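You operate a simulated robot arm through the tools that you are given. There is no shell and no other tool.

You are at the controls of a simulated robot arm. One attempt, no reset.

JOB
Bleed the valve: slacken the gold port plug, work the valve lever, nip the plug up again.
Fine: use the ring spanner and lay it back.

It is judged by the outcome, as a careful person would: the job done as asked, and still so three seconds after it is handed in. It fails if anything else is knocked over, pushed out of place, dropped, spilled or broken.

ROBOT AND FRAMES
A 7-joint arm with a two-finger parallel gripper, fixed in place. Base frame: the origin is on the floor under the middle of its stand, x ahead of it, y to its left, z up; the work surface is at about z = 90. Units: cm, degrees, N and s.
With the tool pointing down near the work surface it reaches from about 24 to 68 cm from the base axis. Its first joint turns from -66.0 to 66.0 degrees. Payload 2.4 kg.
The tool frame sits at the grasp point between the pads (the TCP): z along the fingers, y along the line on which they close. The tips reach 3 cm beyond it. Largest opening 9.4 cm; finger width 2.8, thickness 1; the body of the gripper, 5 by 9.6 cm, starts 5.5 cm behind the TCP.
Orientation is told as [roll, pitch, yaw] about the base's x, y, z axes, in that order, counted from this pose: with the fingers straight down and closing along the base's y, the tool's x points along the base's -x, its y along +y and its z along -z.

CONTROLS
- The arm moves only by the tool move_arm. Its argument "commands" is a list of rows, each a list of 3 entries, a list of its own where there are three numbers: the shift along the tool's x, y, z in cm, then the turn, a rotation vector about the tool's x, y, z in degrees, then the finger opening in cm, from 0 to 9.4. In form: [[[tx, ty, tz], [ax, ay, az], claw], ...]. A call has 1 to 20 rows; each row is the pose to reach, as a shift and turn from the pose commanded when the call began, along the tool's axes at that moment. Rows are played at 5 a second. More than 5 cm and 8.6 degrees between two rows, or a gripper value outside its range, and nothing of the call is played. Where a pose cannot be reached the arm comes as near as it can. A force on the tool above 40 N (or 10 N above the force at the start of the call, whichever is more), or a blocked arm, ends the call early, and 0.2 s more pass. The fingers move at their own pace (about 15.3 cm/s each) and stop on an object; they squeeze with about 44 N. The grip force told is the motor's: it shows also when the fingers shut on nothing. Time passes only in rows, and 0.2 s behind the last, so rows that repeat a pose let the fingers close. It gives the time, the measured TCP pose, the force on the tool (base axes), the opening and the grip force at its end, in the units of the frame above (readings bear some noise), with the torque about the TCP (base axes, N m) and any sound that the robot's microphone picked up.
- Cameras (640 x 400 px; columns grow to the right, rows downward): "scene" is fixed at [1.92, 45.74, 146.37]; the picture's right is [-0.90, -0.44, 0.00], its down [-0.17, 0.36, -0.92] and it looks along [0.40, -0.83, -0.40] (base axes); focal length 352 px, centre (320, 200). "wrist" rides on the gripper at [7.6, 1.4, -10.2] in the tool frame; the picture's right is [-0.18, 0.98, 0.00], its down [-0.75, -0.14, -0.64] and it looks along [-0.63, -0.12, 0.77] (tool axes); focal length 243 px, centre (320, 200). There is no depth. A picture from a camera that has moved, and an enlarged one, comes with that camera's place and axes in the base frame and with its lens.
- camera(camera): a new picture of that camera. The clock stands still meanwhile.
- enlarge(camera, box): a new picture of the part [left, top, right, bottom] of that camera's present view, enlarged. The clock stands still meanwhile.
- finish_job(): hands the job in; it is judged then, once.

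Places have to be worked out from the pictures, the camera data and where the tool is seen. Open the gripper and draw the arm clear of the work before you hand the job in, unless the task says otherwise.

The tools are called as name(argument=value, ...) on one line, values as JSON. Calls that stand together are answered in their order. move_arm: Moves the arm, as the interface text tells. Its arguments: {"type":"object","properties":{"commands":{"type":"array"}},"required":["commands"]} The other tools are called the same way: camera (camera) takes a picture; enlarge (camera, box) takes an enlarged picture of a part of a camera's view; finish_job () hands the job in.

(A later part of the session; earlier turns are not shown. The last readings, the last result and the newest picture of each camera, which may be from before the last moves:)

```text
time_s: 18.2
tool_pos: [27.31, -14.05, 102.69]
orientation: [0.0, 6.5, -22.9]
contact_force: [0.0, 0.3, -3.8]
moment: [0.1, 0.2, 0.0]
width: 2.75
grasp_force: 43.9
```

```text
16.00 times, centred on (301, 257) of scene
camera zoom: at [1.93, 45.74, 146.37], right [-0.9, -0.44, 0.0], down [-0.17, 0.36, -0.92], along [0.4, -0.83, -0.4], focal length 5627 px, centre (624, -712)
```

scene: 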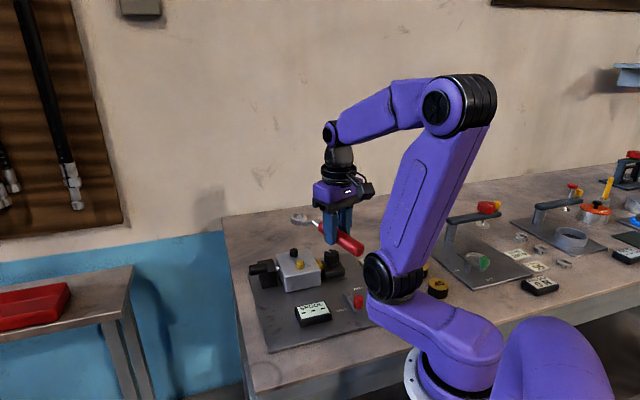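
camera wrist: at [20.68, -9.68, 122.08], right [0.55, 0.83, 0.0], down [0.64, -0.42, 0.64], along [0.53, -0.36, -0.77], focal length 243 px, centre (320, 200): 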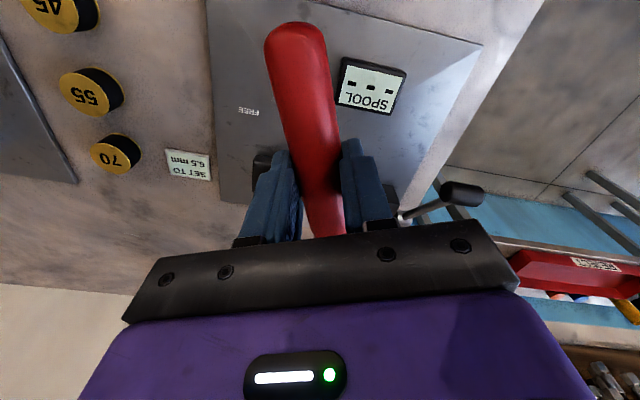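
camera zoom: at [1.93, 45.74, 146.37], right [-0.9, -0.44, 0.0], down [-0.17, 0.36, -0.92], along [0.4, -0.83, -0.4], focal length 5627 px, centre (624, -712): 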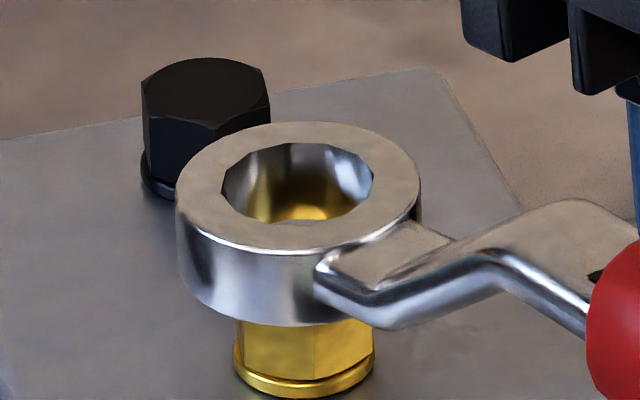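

Still free. The ring bottom is about 0.24 cm above plug-top level by the picture; I continue lowering in small steps.

move_arm(commands=[[[0.02, -0.02, 0.1], [0, 0, 0], 1.0], [[0.01, -0.02, 0.2], [0, 0, 0], 1.0], [[0.01, -0.02, 0.2], [0, 0, 0], 1.0]])

enlarge(camera="scene", box=[285, 245, 317, 269])

```text
time_s: 19.0
tool_pos: [27.51, -14.03, 102.59]
orientation: [0.1, 6.6, -22.9]
contact_force: [0.0, 0.4, -4.0]
moment: [0.1, 0.22, -0.01]
width: 2.78
grasp_force: 44.2
```

```text
16.00 times, centred on (301, 257) of scene
camera zoom: at [1.93, 45.74, 146.37], right [-0.9, -0.44, 0.0], down [-0.17, 0.36, -0.92], along [0.4, -0.83, -0.4], focal length 5627 px, centre (624, -712)
```

zoom: 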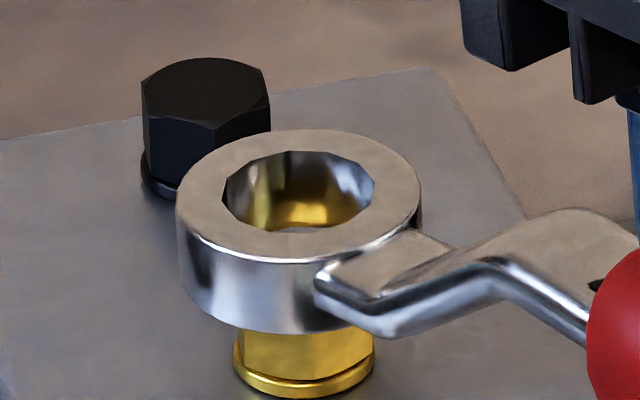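

By the picture the ring bottom is about 0.1 cm above plug-top level. I lower another 0.2 cm to feel for contact or entry.

move_arm(commands=[[[0.01, -0.02, 0.1], [0, 0, 0], 1.0], [[0.0, -0.03, 0.2], [0, 0, 0], 1.0], [[0.0, -0.03, 0.2], [0, 0, 0], 1.0]])

enlarge(camera="scene", box=[285, 245, 317, 269])

```text
time_s: 19.8
tool_pos: [27.37, -13.85, 102.34]
orientation: [0.0, 6.5, -22.9]
contact_force: [0.2, 0.7, -3.1]
moment: [0.14, 0.3, 0.0]
width: 2.77
grasp_force: 44.2
```

```text
16.00 times, centred on (301, 257) of scene
camera zoom: at [1.93, 45.74, 146.37], right [-0.9, -0.44, 0.0], down [-0.17, 0.36, -0.92], along [0.4, -0.83, -0.4], focal length 5627 px, centre (624, -712)
```

zoom: 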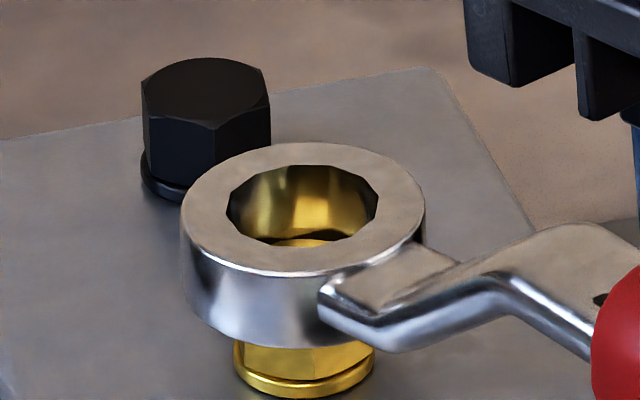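

The ring bottom is now slightly below plug-top level with no contact force, so it seems to be going over the hex. I correct 0.05 cm to the left and go on down.

move_arm(commands=[[[-0.03, 0.03, 0.1], [0, 0, 0], 1.0], [[-0.05, 0.03, 0.2], [0, 0, 0], 1.0], [[-0.06, 0.03, 0.3], [0, 0, 0], 1.0], [[-0.06, 0.03, 0.3], [0, 0, 0], 1.0]])

enlarge(camera="scene", box=[285, 245, 317, 269])

```text
time_s: 20.8
tool_pos: [27.21, -13.95, 102.08]
orientation: [0.0, 6.6, -22.9]
contact_force: [-0.3, 0.4, -2.8]
moment: [0.1, 0.2, 0.0]
width: 2.76
grasp_force: 43.8
```

```text
16.00 times, centred on (301, 257) of scene
camera zoom: at [1.93, 45.74, 146.37], right [-0.9, -0.44, 0.0], down [-0.17, 0.36, -0.92], along [0.4, -0.83, -0.4], focal length 5627 px, centre (624, -712)
```

zoom: 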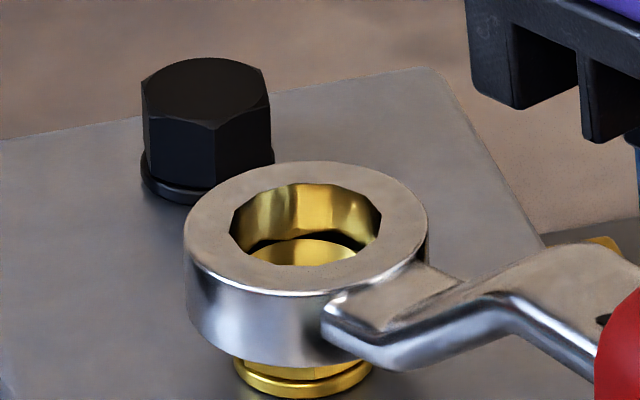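

The plug's top is now visible inside the ring hole, with no contact force: the ring is sliding over the hex. I correct 0.06 cm left and lower further.

move_arm(commands=[[[-0.05, 0.045, 0.05], [0, 0, 0], 1.0], [[-0.06, 0.045, 0.2], [0, 0, 0], 1.0], [[-0.08, 0.045, 0.35], [0, 0, 0], 1.0], [[-0.08, 0.045, 0.35], [0, 0, 0], 1.0]])

enlarge(camera="scene", box=[285, 245, 317, 269])

```text
time_s: 21.8
tool_pos: [27.36, -13.85, 101.62]
orientation: [0.0, 6.5, -22.8]
contact_force: [-0.1, 0.2, -3.3]
moment: [0.1, 0.2, -0.03]
width: 2.76
grasp_force: 43.9
```

```text
16.00 times, centred on (301, 257) of scene
camera zoom: at [1.93, 45.74, 146.37], right [-0.9, -0.44, 0.0], down [-0.17, 0.36, -0.92], along [0.4, -0.83, -0.4], focal length 5627 px, centre (624, -712)
```

zoom: 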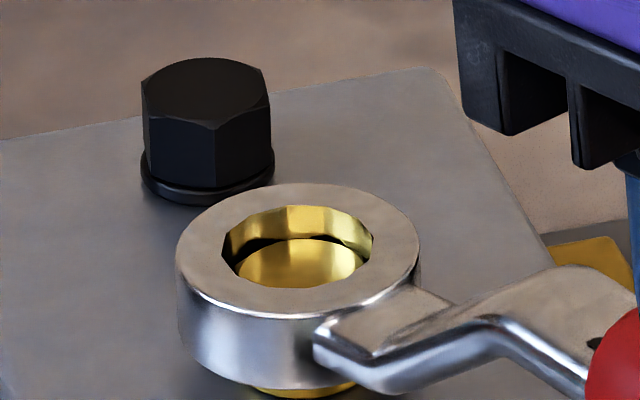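

The ring encloses the hex with plenty sunk in and no side force. I move it back right by about 0.05 cm and lower the last bit until it rests on the flange.

move_arm(commands=[[[0.02, -0.03, 0.08], [0, 0, 0], 1.0], [[0.01, -0.03, 0.16], [0, 0, 0], 1.0], [[0.0, -0.03, 0.24], [0, 0, 0], 1.0], [[0.0, -0.03, 0.24], [0, 0, 0], 1.0]])

enlarge(camera="scene", box=[285, 245, 317, 269])

```text
time_s: 22.8
tool_pos: [27.42, -13.88, 101.43]
orientation: [0.0, 6.5, -22.9]
contact_force: [-0.8, 0.4, -3.3]
moment: [0.12, 0.23, 0.03]
width: 2.75
grasp_force: 44.9
```

```text
16.00 times, centred on (301, 257) of scene
camera zoom: at [1.93, 45.74, 146.37], right [-0.9, -0.44, 0.0], down [-0.17, 0.36, -0.92], along [0.4, -0.83, -0.4], focal length 5627 px, centre (624, -712)
```

zoom: 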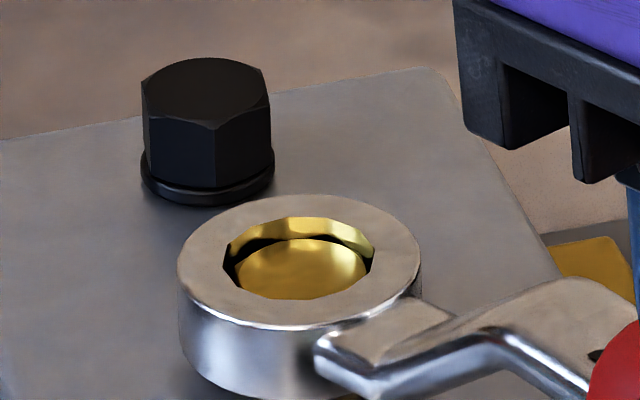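

The ring is almost fully down on the plug, centred within half a millimetre. I lower 0.1 cm more and begin turning counter-clockwise (slacken) about the plug axis in small steps to feel the torque.

move_arm(commands=[[[0.0, -0.02, 0.1], [0, 0, 0], 1.0], [[-0.02, -0.24, 0.1], [0.11, 0, -0.99], 1.0], [[-0.02, -0.46, 0.1], [0.23, 0, -1.99], 1.0], [[-0.03, -0.68, 0.1], [0.34, 0, -2.98], 1.0], [[-0.04, -0.9, 0.1], [0.45, 0, -3.97], 1.0], [[-0.06, -1.12, 0.095], [0.57, 0, -4.97], 1.0], [[-0.08, -1.34, 0.09], [0.68, 0, -5.96], 1.0], [[-0.08, -1.34, 0.09], [0.68, 0, -5.96], 1.0]])

enlarge(camera="scene", box=[285, 245, 317, 269])

```text
time_s: 24.6
tool_pos: [26.84, -15.39, 101.42]
orientation: [0.0, 6.5, -16.9]
contact_force: [-0.5, 0.0, -3.7]
moment: [0.04, 0.25, -0.22]
width: 2.76
grasp_force: 44.3
```

```text
16.00 times, centred on (301, 257) of scene
camera zoom: at [1.93, 45.74, 146.37], right [-0.9, -0.44, 0.0], down [-0.17, 0.36, -0.92], along [0.4, -0.83, -0.4], focal length 5627 px, centre (624, -712)
```

zoom: 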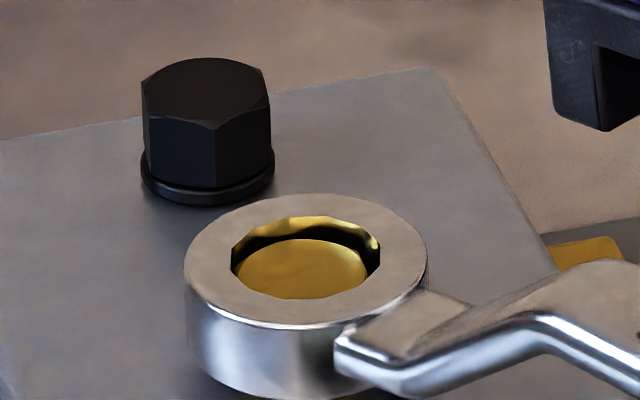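

The turn so far shows only a small torque (−0.22 N·m), likely backlash between ring and hex; the ring drifted 0.06 cm right. I re-centre and continue counter-clockwise, watching the torque.

move_arm(commands=[[[-0.045, -0.18, 0.0], [0.11, 0, -0.99], 1.0], [[-0.05, -0.4, 0.0], [0.23, 0, -1.99], 1.0], [[-0.06, -0.62, 0.0], [0.34, 0, -2.98], 1.0], [[-0.075, -0.84, 0.0], [0.45, 0, -3.97], 1.0], [[-0.09, -1.06, -0.005], [0.57, 0, -4.97], 1.0], [[-0.115, -1.28, -0.01], [0.68, 0, -5.96], 1.0], [[-0.115, -1.28, -0.01], [0.68, 0, -5.96], 1.0]])

enlarge(camera="scene", box=[285, 245, 317, 269])

```text
time_s: 26.2
tool_pos: [26.63, -16.52, 101.35]
orientation: [0.0, 6.5, -10.9]
contact_force: [0.6, -0.3, -3.2]
moment: [0.07, 0.22, -0.04]
width: 2.75
grasp_force: 43.7
```

```text
16.00 times, centred on (301, 257) of scene
camera zoom: at [1.93, 45.74, 146.37], right [-0.9, -0.44, 0.0], down [-0.17, 0.36, -0.92], along [0.4, -0.83, -0.4], focal length 5627 px, centre (624, -712)
```

zoom: 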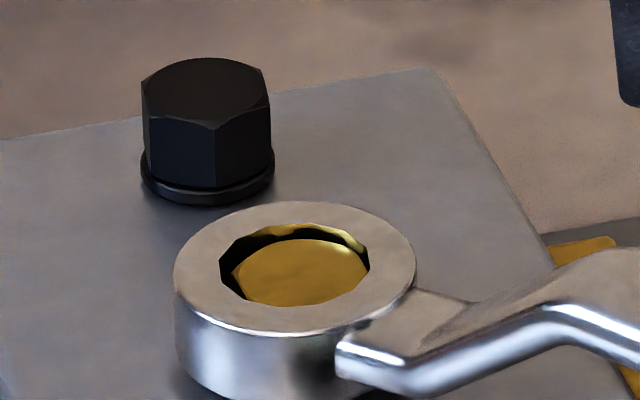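

Torque has dropped to near zero and the ring is now 0.13 cm left of centre, so I can't yet tell whether the plug has turned. I re-centre and continue counter-clockwise another 6°.

move_arm(commands=[[[0.095, -0.29, 0.0], [0.11, 0, -0.99], 1.0], [[0.09, -0.51, 0.0], [0.23, 0, -1.99], 1.0], [[0.08, -0.73, 0.0], [0.34, 0, -2.98], 1.0], [[0.065, -0.95, 0.0], [0.45, 0, -3.97], 1.0], [[0.05, -1.17, 0.0], [0.57, 0, -4.97], 1.0], [[0.03, -1.39, 0.0], [0.68, 0, -5.96], 1.0]])

enlarge(camera="scene", box=[285, 245, 317, 269])

```text
time_s: 27.6
tool_pos: [26.37, -17.83, 101.21]
orientation: [0.1, 6.5, -4.9]
contact_force: [0.1, -0.6, -4.2]
moment: [0.01, 0.26, -0.02]
width: 2.72
grasp_force: 43.7
```

```text
16.00 times, centred on (301, 257) of scene
camera zoom: at [1.93, 45.74, 146.37], right [-0.9, -0.44, 0.0], down [-0.17, 0.36, -0.92], along [0.4, -0.83, -0.4], focal length 5627 px, centre (624, -712)
```

zoom: 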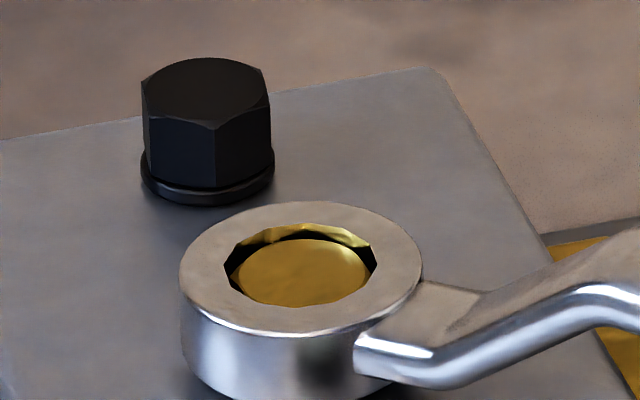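

After 18° the torque is still almost nil, so I can't be sure the plug is following. I lift the ring straight up about 1.8 cm to see the hex orientation.

move_arm(commands=[[[0.05, 0, -0.45], [0, 0, 0], 1.0], [[0.1, 0, -0.9], [0, 0, 0], 1.0], [[0.15, 0, -1.35], [0, 0, 0], 1.0], [[0.21, 0, -1.8], [0, 0, 0], 1.0], [[0.21, 0, -1.8], [0, 0, 0], 1.0]])

enlarge(camera="scene", box=[285, 245, 317, 269])

```text
time_s: 28.8
tool_pos: [26.46, -17.96, 103.09]
orientation: [-0.1, 6.4, -5.0]
contact_force: [-0.2, -0.1, -3.2]
moment: [0.03, 0.21, 0.01]
width: 2.74
grasp_force: 44.3
```

```text
16.00 times, centred on (301, 257) of scene
camera zoom: at [1.93, 45.74, 146.37], right [-0.9, -0.44, 0.0], down [-0.17, 0.36, -0.92], along [0.4, -0.83, -0.4], focal length 5627 px, centre (624, -712)
```

zoom: 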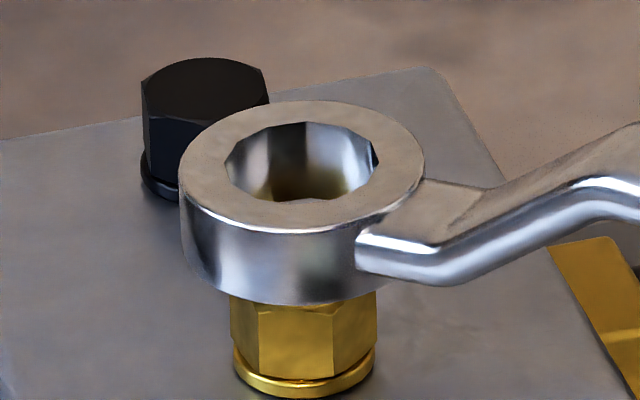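

The hex corners have clearly moved about 16° counter-clockwise, so the plug turns with the ring at low torque. I lower the ring straight back down to continue slackening.

move_arm(commands=[[[-0.05, 0, 0.45], [0, 0, 0], 1.0], [[-0.1, 0, 0.9], [0, 0, 0], 1.0], [[-0.15, 0, 1.35], [0, 0, 0], 1.0], [[-0.21, 0, 1.75], [0, 0, 0], 1.0], [[-0.21, 0, 1.75], [0, 0, 0], 1.0]])

enlarge(camera="scene", box=[285, 245, 317, 269])

```text
time_s: 30.0
tool_pos: [26.42, -17.87, 101.52]
orientation: [0.0, 6.5, -5.0]
contact_force: [-0.2, 0.2, -3.3]
moment: [0.0, 0.24, 0.01]
width: 2.75
grasp_force: 44.2
```

```text
16.00 times, centred on (301, 257) of scene
camera zoom: at [1.93, 45.74, 146.37], right [-0.9, -0.44, 0.0], down [-0.17, 0.36, -0.92], along [0.4, -0.83, -0.4], focal length 5627 px, centre (624, -712)
```

zoom: 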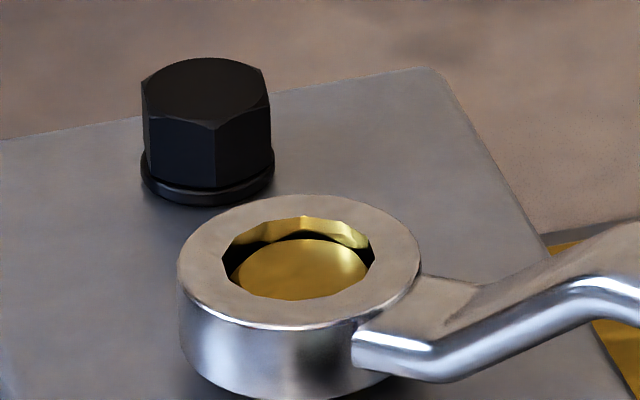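

Seated again. I continue slackening counter-clockwise by 15° about the plug axis.

move_arm(commands=[[[0.03, -0.35, 0.0], [0.17, 0, -1.49], 1.0], [[0.02, -0.68, 0.0], [0.34, 0, -2.98], 1.0], [[0.0, -1.01, 0.0], [0.51, 0, -4.47], 1.0], [[-0.03, -1.34, -0.01], [0.68, 0, -5.96], 1.0], [[-0.07, -1.67, -0.01], [0.85, 0, -7.45], 1.0], [[-0.12, -2.0, -0.02], [1.02, 0, -8.94], 1.0], [[-0.18, -2.33, -0.02], [1.19, 0, -10.43], 1.0], [[-0.24, -2.65, -0.03], [1.36, 0, -11.92], 1.0], [[-0.31, -2.97, -0.04], [1.53, 0, -13.41], 1.0], [[-0.39, -3.29, -0.05], [1.7, 0, -14.9], 1.0]])

enlarge(camera="scene", box=[285, 245, 317, 269])

```text
time_s: 32.2
tool_pos: [26.43, -21.37, 101.35]
orientation: [0.0, 6.6, 10.1]
contact_force: [-0.1, -0.3, -3.5]
moment: [0.0, 0.23, -0.05]
width: 2.77
grasp_force: 44.2
```

```text
16.00 times, centred on (301, 257) of scene
camera zoom: at [1.93, 45.74, 146.37], right [-0.9, -0.44, 0.0], down [-0.17, 0.36, -0.92], along [0.4, -0.83, -0.4], focal length 5627 px, centre (624, -712)
```

zoom: 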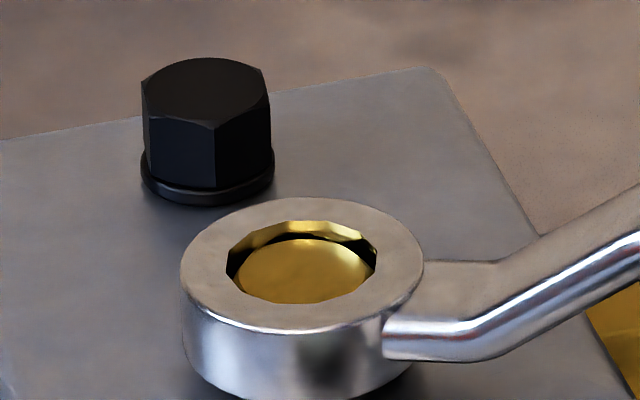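

Ring still centred and torque remains negligible. I continue another 15° counter-clockwise, keeping the handle clear of the dial.

move_arm(commands=[[[-0.01, -0.33, 0.0], [0.17, 0, -1.49], 1.0], [[-0.02, -0.66, 0.0], [0.34, 0, -2.98], 1.0], [[-0.04, -0.99, 0.0], [0.51, 0, -4.47], 1.0], [[-0.07, -1.32, -0.01], [0.68, 0, -5.96], 1.0], [[-0.11, -1.65, -0.01], [0.85, 0, -7.45], 1.0], [[-0.16, -1.98, -0.02], [1.02, 0, -8.94], 1.0], [[-0.21, -2.3, -0.02], [1.19, 0, -10.43], 1.0], [[-0.28, -2.63, -0.03], [1.36, 0, -11.92], 1.0], [[-0.35, -2.95, -0.04], [1.53, 0, -13.41], 1.0], [[-0.43, -3.27, -0.05], [1.7, 0, -14.9], 1.0]])

enlarge(camera="scene", box=[285, 245, 317, 269])

enlarge(camera="scene", box=[240, 200, 400, 310])

```text
time_s: 34.4
tool_pos: [27.39, -24.23, 101.45]
orientation: [0.0, 6.5, 25.1]
contact_force: [-0.3, 0.5, -4.3]
moment: [-0.1, 0.19, -0.02]
width: 2.76
grasp_force: 44.1
```

```text
16.00 times, centred on (301, 257) of scene
camera zoom: at [1.93, 45.74, 146.37], right [-0.9, -0.44, 0.0], down [-0.17, 0.36, -0.92], along [0.4, -0.83, -0.4], focal length 5627 px, centre (624, -712)
```

zoom: 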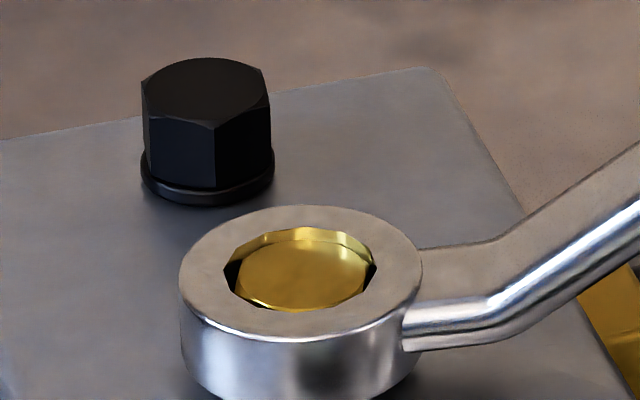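

```text
3.64 times, centred on (320, 255) of scene
camera zoom: at [1.93, 45.74, 146.37], right [-0.9, -0.44, 0.0], down [-0.17, 0.36, -0.92], along [0.4, -0.83, -0.4], focal length 1279 px, centre (320, 0)
```

zoom: 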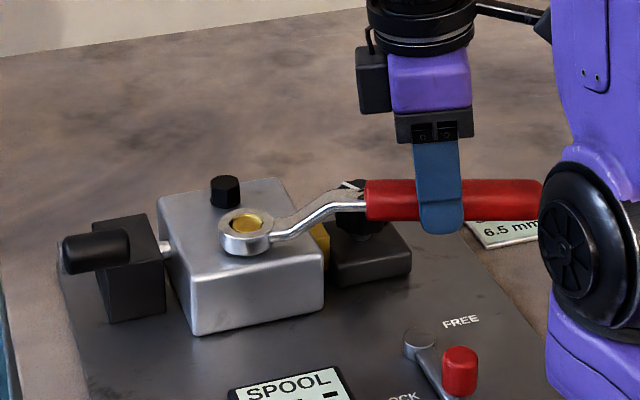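

Total slackening is about 46° now. The handle clears the dial top by about a centimetre; I turn 12° more.

move_arm(commands=[[[-0.01, -0.33, 0.0], [0.17, 0, -1.49], 1.0], [[-0.02, -0.66, 0.0], [0.34, 0, -2.98], 1.0], [[-0.04, -0.99, 0.0], [0.51, 0, -4.47], 1.0], [[-0.07, -1.32, -0.01], [0.68, 0, -5.96], 1.0], [[-0.11, -1.65, -0.01], [0.85, 0, -7.45], 1.0], [[-0.16, -1.98, -0.02], [1.02, 0, -8.94], 1.0], [[-0.21, -2.3, -0.02], [1.19, 0, -10.43], 1.0], [[-0.28, -2.63, -0.03], [1.36, 0, -11.92], 1.0]])

enlarge(camera="scene", box=[285, 245, 317, 269])

enlarge(camera="scene", box=[240, 200, 400, 310])

```text
time_s: 36.2
tool_pos: [28.93, -26.64, 101.35]
orientation: [0.0, 6.5, 37.2]
contact_force: [-0.6, -0.6, -2.9]
moment: [-0.18, 0.18, -0.11]
width: 2.74
grasp_force: 43.9
```

```text
16.00 times, centred on (301, 257) of scene
camera zoom: at [1.93, 45.74, 146.37], right [-0.9, -0.44, 0.0], down [-0.17, 0.36, -0.92], along [0.4, -0.83, -0.4], focal length 5627 px, centre (624, -712)
```

zoom: 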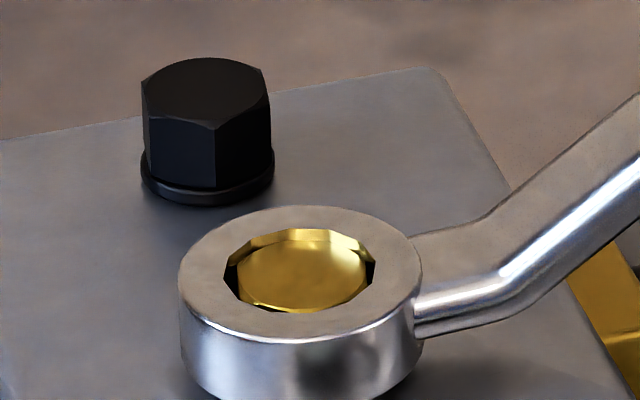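

```text
3.64 times, centred on (320, 255) of scene
camera zoom: at [1.93, 45.74, 146.37], right [-0.9, -0.44, 0.0], down [-0.17, 0.36, -0.92], along [0.4, -0.83, -0.4], focal length 1279 px, centre (320, 0)
```

zoom: 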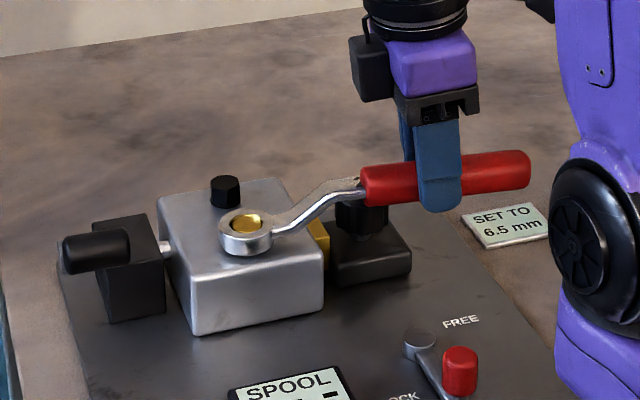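

The plug is about 58° slack. For a solid quarter-turn I'll ratchet: lift the ring off, swing the handle back 60° clockwise in the air, ready to re-seat.

move_arm(commands=[[[0.07, 0, -0.63], [0, 0, 0], 1.0], [[0.14, 0, -1.26], [0, 0, 0], 1.0], [[0.215, 0, -1.888], [0, 0, 0], 1.0], [[0.167, 1.103, -1.893], [-0.57, 0, 4.97], 1.0], [[0.024, 2.197, -1.91], [-1.13, 0, 9.94], 1.0], [[-0.213, 3.274, -1.937], [-1.7, 0, 14.9], 1.0], [[-0.543, 4.327, -1.974], [-2.26, 0, 19.87], 1.0], [[-0.963, 5.346, -2.022], [-2.83, 0, 24.84], 1.0], [[-1.469, 6.325, -2.08], [-3.4, 0, 29.81], 1.0], [[-2.058, 7.256, -2.147], [-3.96, 0, 34.78], 1.0], [[-2.726, 8.131, -2.223], [-4.53, 0, 39.74], 1.0], [[-3.466, 8.945, -2.307], [-5.09, 0, 44.71], 1.0], [[-4.275, 9.69, -2.4], [-5.66, 0, 49.68], 1.0], [[-5.145, 10.362, -2.499], [-6.23, 0, 54.65], 1.0], [[-6.07, 10.955, -2.604], [-6.79, 0, 59.62], 1.0], [[-6.07, 10.955, -2.604], [-6.79, 0, 59.62], 1.0]])

enlarge(camera="scene", box=[285, 245, 317, 269])

```text
time_s: 39.6
tool_pos: [27.26, -13.97, 103.5]
orientation: [0.0, 6.4, -23.0]
contact_force: [0.3, 0.5, -3.6]
moment: [0.12, 0.23, -0.05]
width: 2.75
grasp_force: 44.5
```

```text
16.00 times, centred on (301, 257) of scene
camera zoom: at [1.93, 45.74, 146.37], right [-0.9, -0.44, 0.0], down [-0.17, 0.36, -0.92], along [0.4, -0.83, -0.4], focal length 5627 px, centre (624, -712)
```

zoom: 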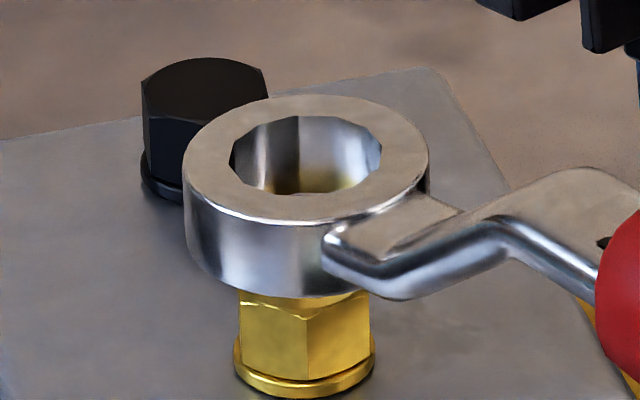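

The hex has turned about 57° in total (front corner is now where a neighbouring corner was). I shift the ring 0.1 cm left and lower it partway over the hex to re-seat.

move_arm(commands=[[[-0.07, 0.08, 0.0], [0, 0, 0], 1.0], [[-0.11, 0.08, 0.4], [0, 0, 0], 1.0], [[-0.16, 0.08, 0.8], [0, 0, 0], 1.0], [[-0.18, 0.08, 1.0], [0, 0, 0], 1.0], [[-0.18, 0.08, 1.0], [0, 0, 0], 1.0]])

enlarge(camera="scene", box=[285, 245, 317, 269])

```text
time_s: 40.8
tool_pos: [27.37, -14.03, 102.3]
orientation: [0.0, 6.5, -22.9]
contact_force: [0.0, 0.1, -2.2]
moment: [0.09, 0.2, -0.03]
width: 2.76
grasp_force: 44.0
```

```text
16.00 times, centred on (301, 257) of scene
camera zoom: at [1.93, 45.74, 146.37], right [-0.9, -0.44, 0.0], down [-0.17, 0.36, -0.92], along [0.4, -0.83, -0.4], focal length 5627 px, centre (624, -712)
```

zoom: 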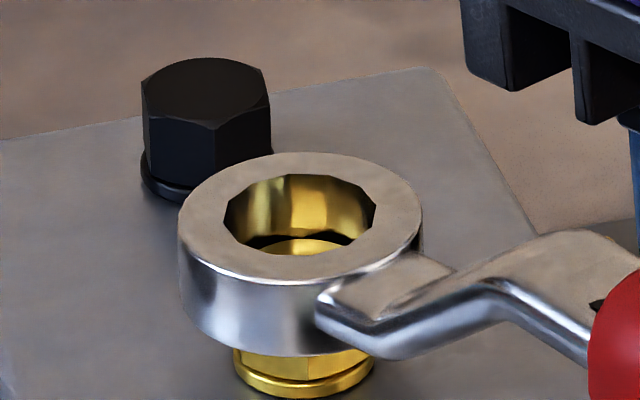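

The ring is centred and sliding on. I lower the remaining 0.75 cm.

move_arm(commands=[[[-0.03, 0, 0.25], [0, 0, 0], 1.0], [[-0.06, 0, 0.5], [0, 0, 0], 1.0], [[-0.09, 0, 0.75], [0, 0, 0], 1.0], [[-0.09, 0, 0.75], [0, 0, 0], 1.0]])

enlarge(camera="scene", box=[285, 245, 317, 269])

```text
time_s: 41.8
tool_pos: [27.31, -13.99, 101.32]
orientation: [0.0, 6.5, -23.0]
contact_force: [0.4, 0.1, -2.8]
moment: [0.07, 0.24, 0.0]
width: 2.76
grasp_force: 43.9
```

```text
16.00 times, centred on (301, 257) of scene
camera zoom: at [1.93, 45.74, 146.37], right [-0.9, -0.44, 0.0], down [-0.17, 0.36, -0.92], along [0.4, -0.83, -0.4], focal length 5627 px, centre (624, -712)
```

zoom: 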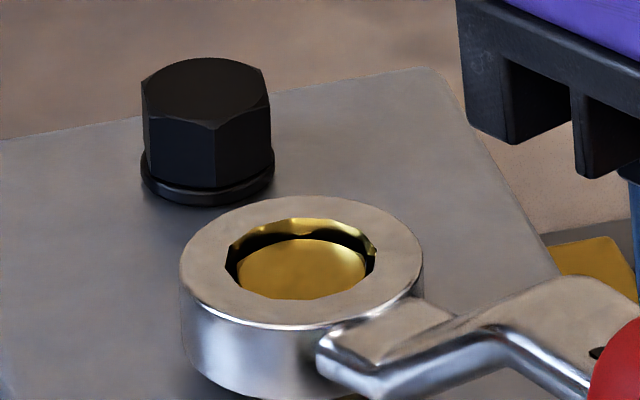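

Seated and centred again. I turn a further 36° counter-clockwise to bring the plug to about a quarter-turn slack.

move_arm(commands=[[[-0.01, -0.44, 0.0], [0.23, 0, -1.99], 1.0], [[-0.03, -0.88, 0.0], [0.45, 0, -3.97], 1.0], [[-0.07, -1.32, -0.01], [0.68, 0, -5.96], 1.0], [[-0.12, -1.76, -0.01], [0.91, 0, -7.95], 1.0], [[-0.19, -2.2, -0.02], [1.13, 0, -9.94], 1.0], [[-0.27, -2.63, -0.03], [1.36, 0, -11.92], 1.0], [[-0.37, -3.06, -0.04], [1.58, 0, -13.91], 1.0], [[-0.49, -3.49, -0.06], [1.81, 0, -15.9], 1.0], [[-0.62, -3.91, -0.07], [2.04, 0, -17.88], 1.0], [[-0.76, -4.33, -0.09], [2.26, 0, -19.87], 1.0], [[-0.92, -4.74, -0.1], [2.49, 0, -21.86], 1.0], [[-1.09, -5.15, -0.12], [2.72, 0, -23.85], 1.0], [[-1.27, -5.55, -0.14], [2.94, 0, -25.83], 1.0], [[-1.47, -5.94, -0.17], [3.17, 0, -27.82], 1.0], [[-1.68, -6.33, -0.19], [3.4, 0, -29.81], 1.0], [[-1.91, -6.7, -0.22], [3.62, 0, -31.8], 1.0], [[-2.15, -7.07, -0.24], [3.85, 0, -33.78], 1.0], [[-2.4, -7.44, -0.27], [4.08, 0, -35.77], 1.0]])

enlarge(camera="scene", box=[285, 245, 317, 269])

```text
time_s: 45.6
tool_pos: [26.74, -21.81, 101.57]
orientation: [0.0, 6.5, 13.1]
contact_force: [-0.9, 0.7, -3.6]
moment: [-0.05, 0.23, -0.06]
width: 2.75
grasp_force: 44.0
```

```text
16.00 times, centred on (301, 257) of scene
camera zoom: at [1.93, 45.74, 146.37], right [-0.9, -0.44, 0.0], down [-0.17, 0.36, -0.92], along [0.4, -0.83, -0.4], focal length 5627 px, centre (624, -712)
```

zoom: 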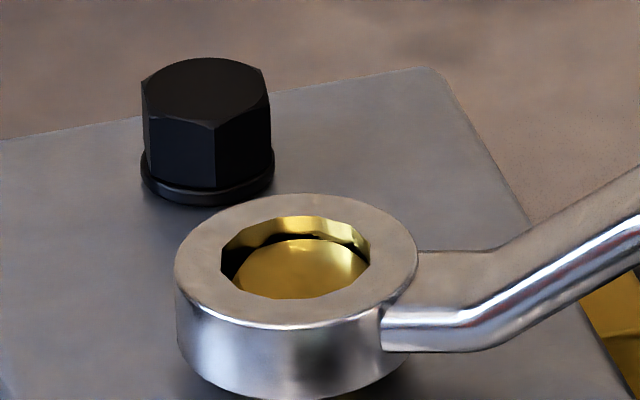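

About 92° slack now — a good quarter-turn. I lift the spanner off vertically, then level the tool again, to lay the spanner down at its original place while I work the lever.

move_arm(commands=[[[0.07, 0, -0.6], [0, 0, 0], 1.0], [[0.14, 0, -1.2], [0, 0, 0], 1.0], [[0.23, 0, -2.0], [0, 0, 0], 1.0], [[0.4, 0, -3.5], [0, 0, 0], 1.0], [[0.62, 0, -5.5], [0, 0, 0], 1.0], [[0.85, 0, -7.5], [0, 0, 0], 1.0], [[1.13, 0, -9.94], [0, 0, 0], 1.0], [[1.36, 0, -11.9], [0, 0, 0], 1.0], [[1.36, 0, -11.9], [0, -2.2, 0], 1.0], [[1.36, 0, -11.9], [0, -4.4, 0], 1.0], [[1.36, 0, -11.9], [0, -6.5, 0], 1.0], [[1.36, 0, -11.9], [0, -6.5, 0], 1.0]])

enlarge(camera="scene", box=[285, 245, 317, 269])

camera(camera="scene")

```text
time_s: 48.2
tool_pos: [26.65, -21.78, 113.58]
orientation: [0.1, -0.1, 13.0]
contact_force: [0.3, -1.0, -4.9]
moment: [-0.07, 0.27, -0.02]
width: 2.73
grasp_force: 44.2
```

```text
16.00 times, centred on (301, 257) of scene
camera zoom: at [1.93, 45.74, 146.37], right [-0.9, -0.44, 0.0], down [-0.17, 0.36, -0.92], along [0.4, -0.83, -0.4], focal length 5627 px, centre (624, -712)
```

zoom: 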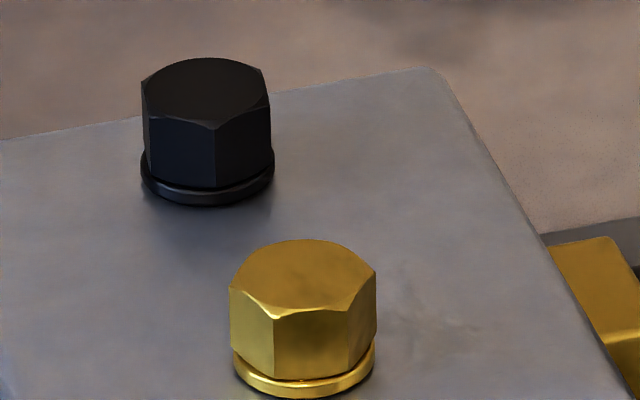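

```text
taken
```

scene: 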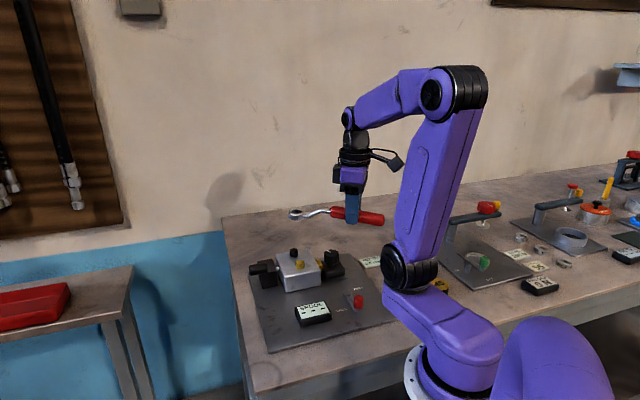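

The hex confirms ≈90° of turn (corner positions shifted accordingly). Now I carry the spanner back above its original place at (49.2,-36.95) with yaw 45°.

move_arm(commands=[[[-1.86, -1.99, 0], [0, 0, -3.2], 1.0], [[-3.71, -3.97, 0], [0, 0, -6.4], 1.0], [[-5.57, -5.96, 0], [0, 0, -9.6], 1.0], [[-7.42, -7.94, 0], [0, 0, -12.8], 1.0], [[-9.28, -9.93, 0], [0, 0, -16.0], 1.0], [[-11.14, -11.92, 0], [0, 0, -19.2], 1.0], [[-12.99, -13.9, 0], [0, 0, -22.4], 1.0], [[-14.85, -15.89, 0], [0, 0, -25.6], 1.0], [[-16.7, -17.87, 0], [0, 0, -28.8], 1.0], [[-18.56, -19.86, 0], [0, 0, -32.0], 1.0], [[-18.56, -19.86, 0], [0, 0, -32.0], 1.0]])

```text
time_s: 50.6
tool_pos: [49.3, -36.95, 113.56]
orientation: [0.1, 0.0, 45.0]
contact_force: [-0.3, -0.6, -3.3]
moment: [-0.15, 0.17, 0.0]
width: 2.78
grasp_force: 44.1
```

Directly above the original spot. I lower it, slowing down near the table.

move_arm(commands=[[[0.0, 0, 3], [0, 0, 0], 1.0], [[0.0, 0, 6], [0, 0, 0], 1.0], [[0.0, 0, 9], [0, 0, 0], 1.0], [[0.0, 0, 12], [0, 0, 0], 1.0], [[0.0, 0, 15], [0, 0, 0], 1.0], [[0.0, 0, 17], [0, 0, 0], 1.0], [[0.0, 0, 18.5], [0, 0, 0], 1.0], [[0.0, 0, 19.2], [0, 0, 0], 1.0], [[0.0, 0, 19.5], [0, 0, 0], 1.0], [[0.0, 0, 19.5], [0, 0, 0], 1.0]])

enlarge(camera="scene", box=[240, 215, 340, 275])

```text
time_s: 52.8
tool_pos: [49.19, -36.81, 94.03]
orientation: [0.0, 0.0, 45.1]
contact_force: [0.5, 1.1, -3.3]
moment: [-0.22, 0.2, 0.0]
width: 2.76
grasp_force: 44.4
```

```text
6.40 times, centred on (290, 245) of scene
camera zoom: at [1.93, 45.74, 146.37], right [-0.9, -0.44, 0.0], down [-0.17, 0.36, -0.92], along [0.4, -0.83, -0.4], focal length 2251 px, centre (512, -88)
```

zoom: 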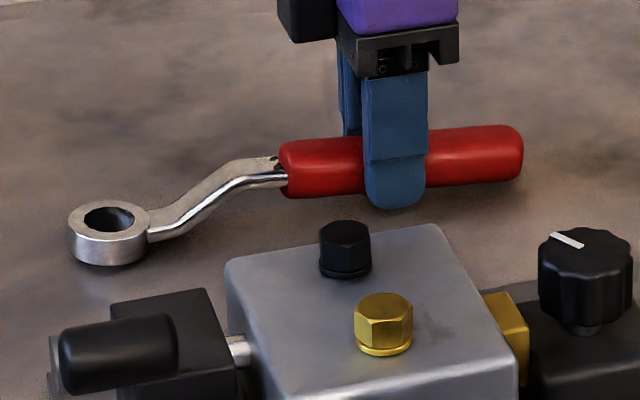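

Still carrying the full weight at z ≈ 94.0; I lower the last few millimetres in small steps until the table takes it.

move_arm(commands=[[[0, 0, 0.1], [0, 0, 0], 1.0], [[0, 0, 0.2], [0, 0, 0], 1.0], [[0, 0, 0.27], [0, 0, 0], 1.0], [[0, 0, 0.27], [0, 0, 0], 1.0]])

```text
time_s: 53.8
tool_pos: [49.27, -36.84, 93.81]
orientation: [-0.1, -0.1, 45.1]
contact_force: [-3.1, 2.1, 10.0]
moment: [0.97, -0.78, 0.33]
width: 2.75
grasp_force: 44.2
```

Table contact is felt (≈10 N up). I ease up 0.1 cm, then open the fingers slowly.

move_arm(commands=[[[0, 0, -0.1], [0, 0, 0], 1.0], [[0, 0, -0.1], [0, 0, 0], 1.0]])

```text
time_s: 54.4
tool_pos: [49.29, -36.9, 93.93]
orientation: [-0.1, 0.0, 45.0]
contact_force: [0.2, -0.6, 5.9]
moment: [0.58, -0.6, -0.04]
width: 2.74
grasp_force: 44.0
```

move_arm(commands=[[[0, 0, -0.07], [0, 0, 0], 1.0], [[0, 0, -0.07], [0, 0, 0], 1.0]])

```text
time_s: 55.0
tool_pos: [49.25, -36.87, 93.85]
orientation: [0.0, 0.0, 45.1]
contact_force: [0.9, -1.2, 1.8]
moment: [0.15, -0.25, -0.24]
width: 2.76
grasp_force: 44.7
```

Force is nearly balanced now, so the spanner rests on the table. I open the fingers gradually.

move_arm(commands=[[[0, 0, 0], [0, 0, 0], 3.2], [[0, 0, 0], [0, 0, 0], 4.5], [[0, 0, 0], [0, 0, 0], 6.5], [[0, 0, 0], [0, 0, 0], 8.0], [[0, 0, 0], [0, 0, 0], 8.0]])

enlarge(camera="scene", box=[240, 215, 340, 275])

```text
time_s: 56.2
tool_pos: [49.3, -36.83, 93.88]
orientation: [0.1, -0.1, 45.1]
contact_force: [0.4, -0.3, -0.9]
moment: [0.02, -0.04, -0.01]
width: 7.98
grasp_force: 0.0
```

```text
6.40 times, centred on (290, 245) of scene
camera zoom: at [1.92, 45.74, 146.37], right [-0.9, -0.44, 0.0], down [-0.17, 0.36, -0.92], along [0.4, -0.83, -0.4], focal length 2251 px, centre (512, -88)
```

zoom: 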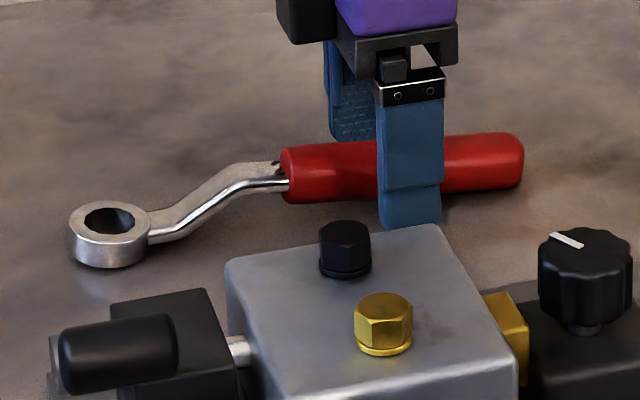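

The spanner is laid down in its place. I rise straight up, then swing over above the valve lever knob (≈(42,-6.3,102)) with the closing line along the knob's axis for a close look.

move_arm(commands=[[[0, 0, -1.0], [0, 0, 0], 8.0], [[0, 0, -3.0], [0, 0, 0], 8.0], [[0, 0, -6.0], [0, 0, 0], 8.0], [[0, 0, -9.5], [0, 0, 0], 8.0], [[0, 0, -13.0], [0, 0, 0], 8.0], [[0, 0, -17.0], [0, 0, 0], 8.0], [[0, 0, -21.0], [0, 0, 0], 8.0], [[-1.37, 2.23, -21.0], [0, 0, 7.5], 8.0], [[-2.73, 4.46, -21.0], [0, 0, 15.0], 8.0], [[-4.1, 6.68, -21.0], [0, 0, 22.5], 8.0], [[-5.47, 8.91, -21.0], [0, 0, 30.0], 8.0], [[-6.83, 11.14, -21.0], [0, 0, 37.5], 8.0], [[-8.2, 13.37, -21.0], [0, 0, 45.0], 8.0], [[-9.57, 15.59, -21.0], [0, 0, 52.5], 8.0], [[-10.93, 17.82, -21.0], [0, 0, 60.0], 8.0], [[-12.3, 20.05, -21.0], [0, 0, 67.5], 8.0], [[-13.67, 22.28, -21.0], [0, 0, 75.0], 8.0], [[-15.03, 24.5, -21.0], [0, 0, 82.5], 8.0], [[-16.4, 26.73, -21.0], [0, 0, 90.0], 8.0], [[-16.4, 26.73, -21.0], [0, 0, 90.0], 8.0]])

camera(camera="wrist")

camera(camera="scene")

```text
time_s: 60.4
tool_pos: [42.0, -6.46, 114.94]
orientation: [-0.1, 0.0, -44.9]
contact_force: [0.2, -0.3, 0.6]
moment: [-0.03, 0.0, 0.0]
width: 8.0
grasp_force: 0.1
```

```text
taken
camera wrist: at [37.55, 0.05, 125.03], right [0.83, 0.56, 0.0], down [0.43, -0.63, 0.64], along [0.36, -0.53, -0.77], focal length 243 px, centre (320, 200)
```

wrist: 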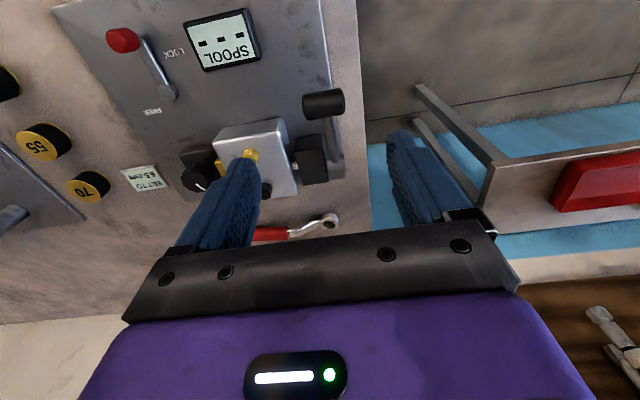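

```text
taken
```

scene: 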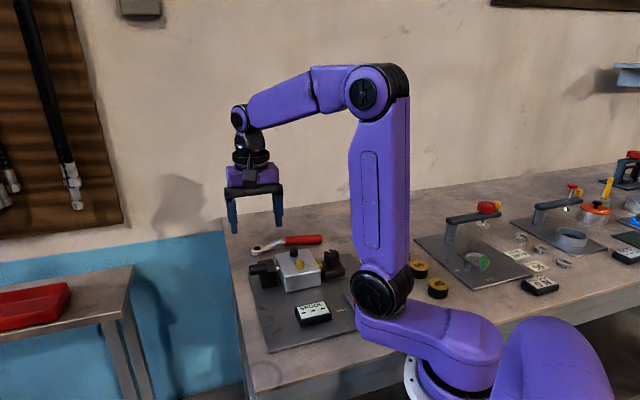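

From here the T-shaped lever knob and rod are clearly visible. I zoom in on it, and on the latch by LOCK/FREE.

enlarge(camera="wrist", box=[270, 80, 370, 190])

enlarge(camera="wrist", box=[80, 0, 270, 130])

enlarge(camera="scene", box=[240, 245, 300, 300])

```text
3.64 times, centred on (320, 135) of wrist
camera zoom: at [37.55, 0.05, 125.03], right [0.83, 0.56, 0.0], down [0.43, -0.63, 0.64], along [0.36, -0.53, -0.77], focal length 882 px, centre (320, 436)
```

zoom: 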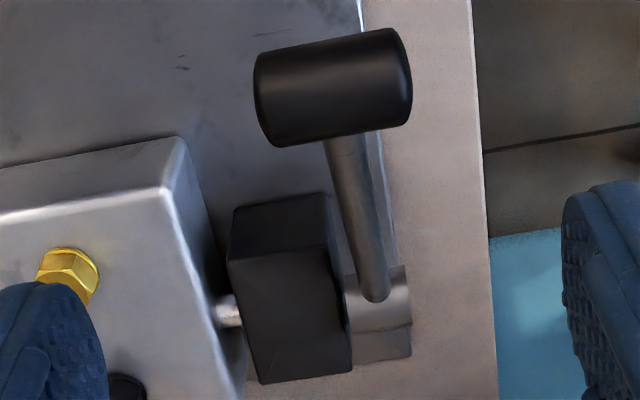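

```text
3.08 times, centred on (175, 65) of wrist
camera zoom: at [37.55, 0.05, 125.03], right [0.83, 0.56, 0.0], down [0.43, -0.63, 0.64], along [0.36, -0.53, -0.77], focal length 746 px, centre (766, 615)
```

zoom: 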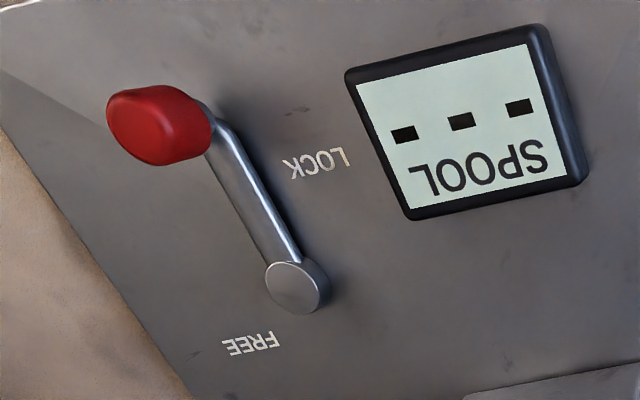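

```text
7.27 times, centred on (270, 272) of scene
camera zoom: at [1.92, 45.75, 146.37], right [-0.9, -0.44, 0.0], down [-0.17, 0.36, -0.92], along [0.4, -0.83, -0.4], focal length 2558 px, centre (684, -327)
```

zoom: 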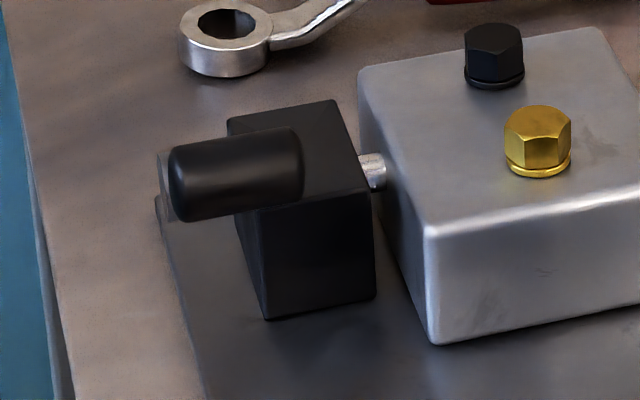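

The lever is a T-bar: knob centre near (42.1,-6.1,102.3), rod running back to a pin at about z 94.8, lever raised about 34°. I'll grip the knob by its two ends so it can pivot between the pads. First I come down to just above it and verify.

move_arm(commands=[[[0.05, 0.1, 2.0], [0, 0, 0], 8.0], [[0.1, 0.2, 4.0], [0, 0, 0], 8.0], [[0.15, 0.3, 6.0], [0, 0, 0], 8.0], [[0.18, 0.33, 7.0], [0, 0, 0], 8.0], [[0.18, 0.33, 7.0], [0, 0, 0], 8.0]])

camera(camera="wrist")

enlarge(camera="scene", box=[200, 190, 330, 300])

```text
time_s: 61.6
tool_pos: [42.11, -6.07, 107.8]
orientation: [0.0, 0.0, -44.9]
contact_force: [-0.2, -0.4, 0.4]
moment: [0.01, 0.0, 0.01]
width: 8.0
grasp_force: 0.2
```

```text
taken
camera wrist: at [37.66, 0.47, 117.98], right [0.82, 0.57, 0.0], down [0.43, -0.63, 0.64], along [0.36, -0.53, -0.77], focal length 243 px, centre (320, 200)
```

wrist: 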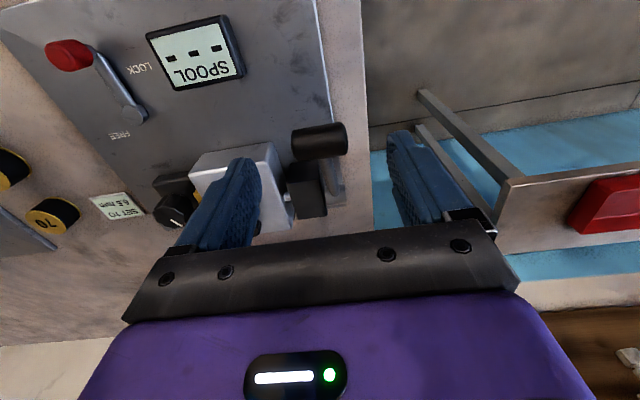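

```text
3.64 times, centred on (265, 245) of scene
camera zoom: at [1.92, 45.74, 146.37], right [-0.9, -0.44, 0.0], down [-0.17, 0.36, -0.92], along [0.4, -0.83, -0.4], focal length 1279 px, centre (520, 36)
```

zoom: 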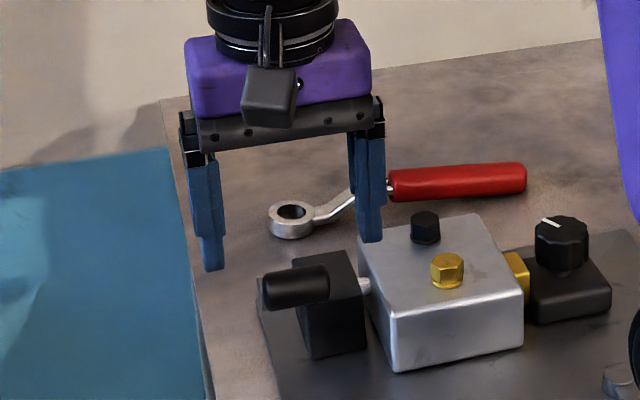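

The knob is centred under the TCP. I lower 4 cm so the finger pads sit either side of the knob ends.

move_arm(commands=[[[0, 0, 1.0], [0, 0, 0], 8.0], [[0, 0, 2.0], [0, 0, 0], 8.0], [[0, 0, 3.0], [0, 0, 0], 8.0], [[0, 0, 4.0], [0, 0, 0], 8.0], [[0, 0, 4.0], [0, 0, 0], 8.0]])

enlarge(camera="scene", box=[200, 210, 320, 300])

enlarge(camera="wrist", box=[200, 60, 480, 250])

```text
time_s: 62.8
tool_pos: [42.05, -6.03, 103.87]
orientation: [0.0, 0.0, -44.8]
contact_force: [-0.3, 0.6, 0.4]
moment: [0.01, -0.03, -0.01]
width: 8.01
grasp_force: 0.1
```

```text
4.44 times, centred on (260, 255) of scene
camera zoom: at [1.92, 45.74, 146.37], right [-0.9, -0.44, 0.0], down [-0.17, 0.36, -0.92], along [0.4, -0.83, -0.4], focal length 1563 px, centre (587, -44)
```

zoom: 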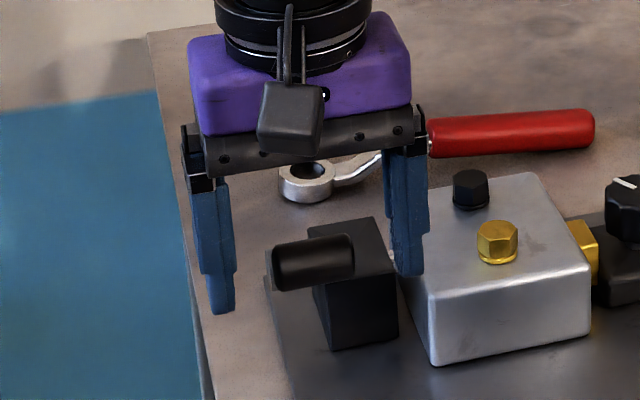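

```text
2.11 times, centred on (340, 155) of wrist
camera zoom: at [37.59, 0.41, 113.96], right [0.82, 0.57, 0.0], down [0.43, -0.63, 0.64], along [0.36, -0.53, -0.77], focal length 511 px, centre (278, 295)
```

zoom: 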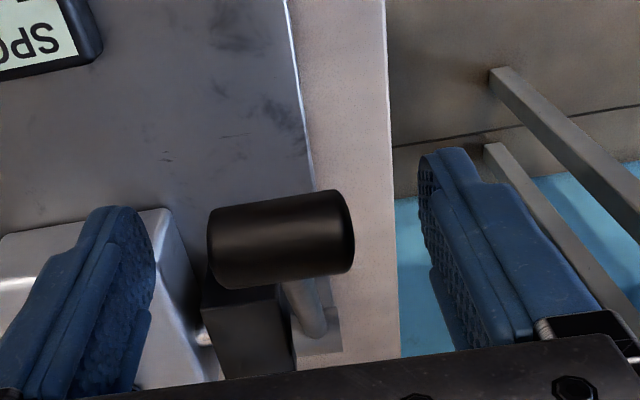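

The knob sits between the pads. I close on its ends gently and read the grip.

move_arm(commands=[[[0, 0, 0], [0, 0, 0], 6.0], [[0, 0, 0], [0, 0, 0], 4.6], [[0, 0, 0], [0, 0, 0], 3.6], [[0, 0, 0], [0, 0, 0], 3.0], [[0, 0, 0], [0, 0, 0], 3.0]])

enlarge(camera="scene", box=[200, 210, 320, 300])

```text
time_s: 64.0
tool_pos: [42.14, -6.07, 103.99]
orientation: [-0.1, 0.1, -44.9]
contact_force: [4.2, 3.8, -2.6]
moment: [0.09, -0.08, 0.0]
width: 4.6
grasp_force: 44.9
```

```text
4.44 times, centred on (260, 255) of scene
camera zoom: at [1.94, 45.75, 146.36], right [-0.9, -0.44, 0.0], down [-0.17, 0.36, -0.92], along [0.4, -0.83, -0.4], focal length 1563 px, centre (587, -44)
```

zoom: 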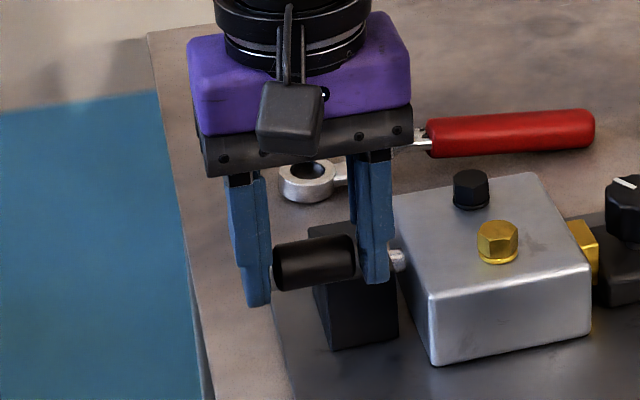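

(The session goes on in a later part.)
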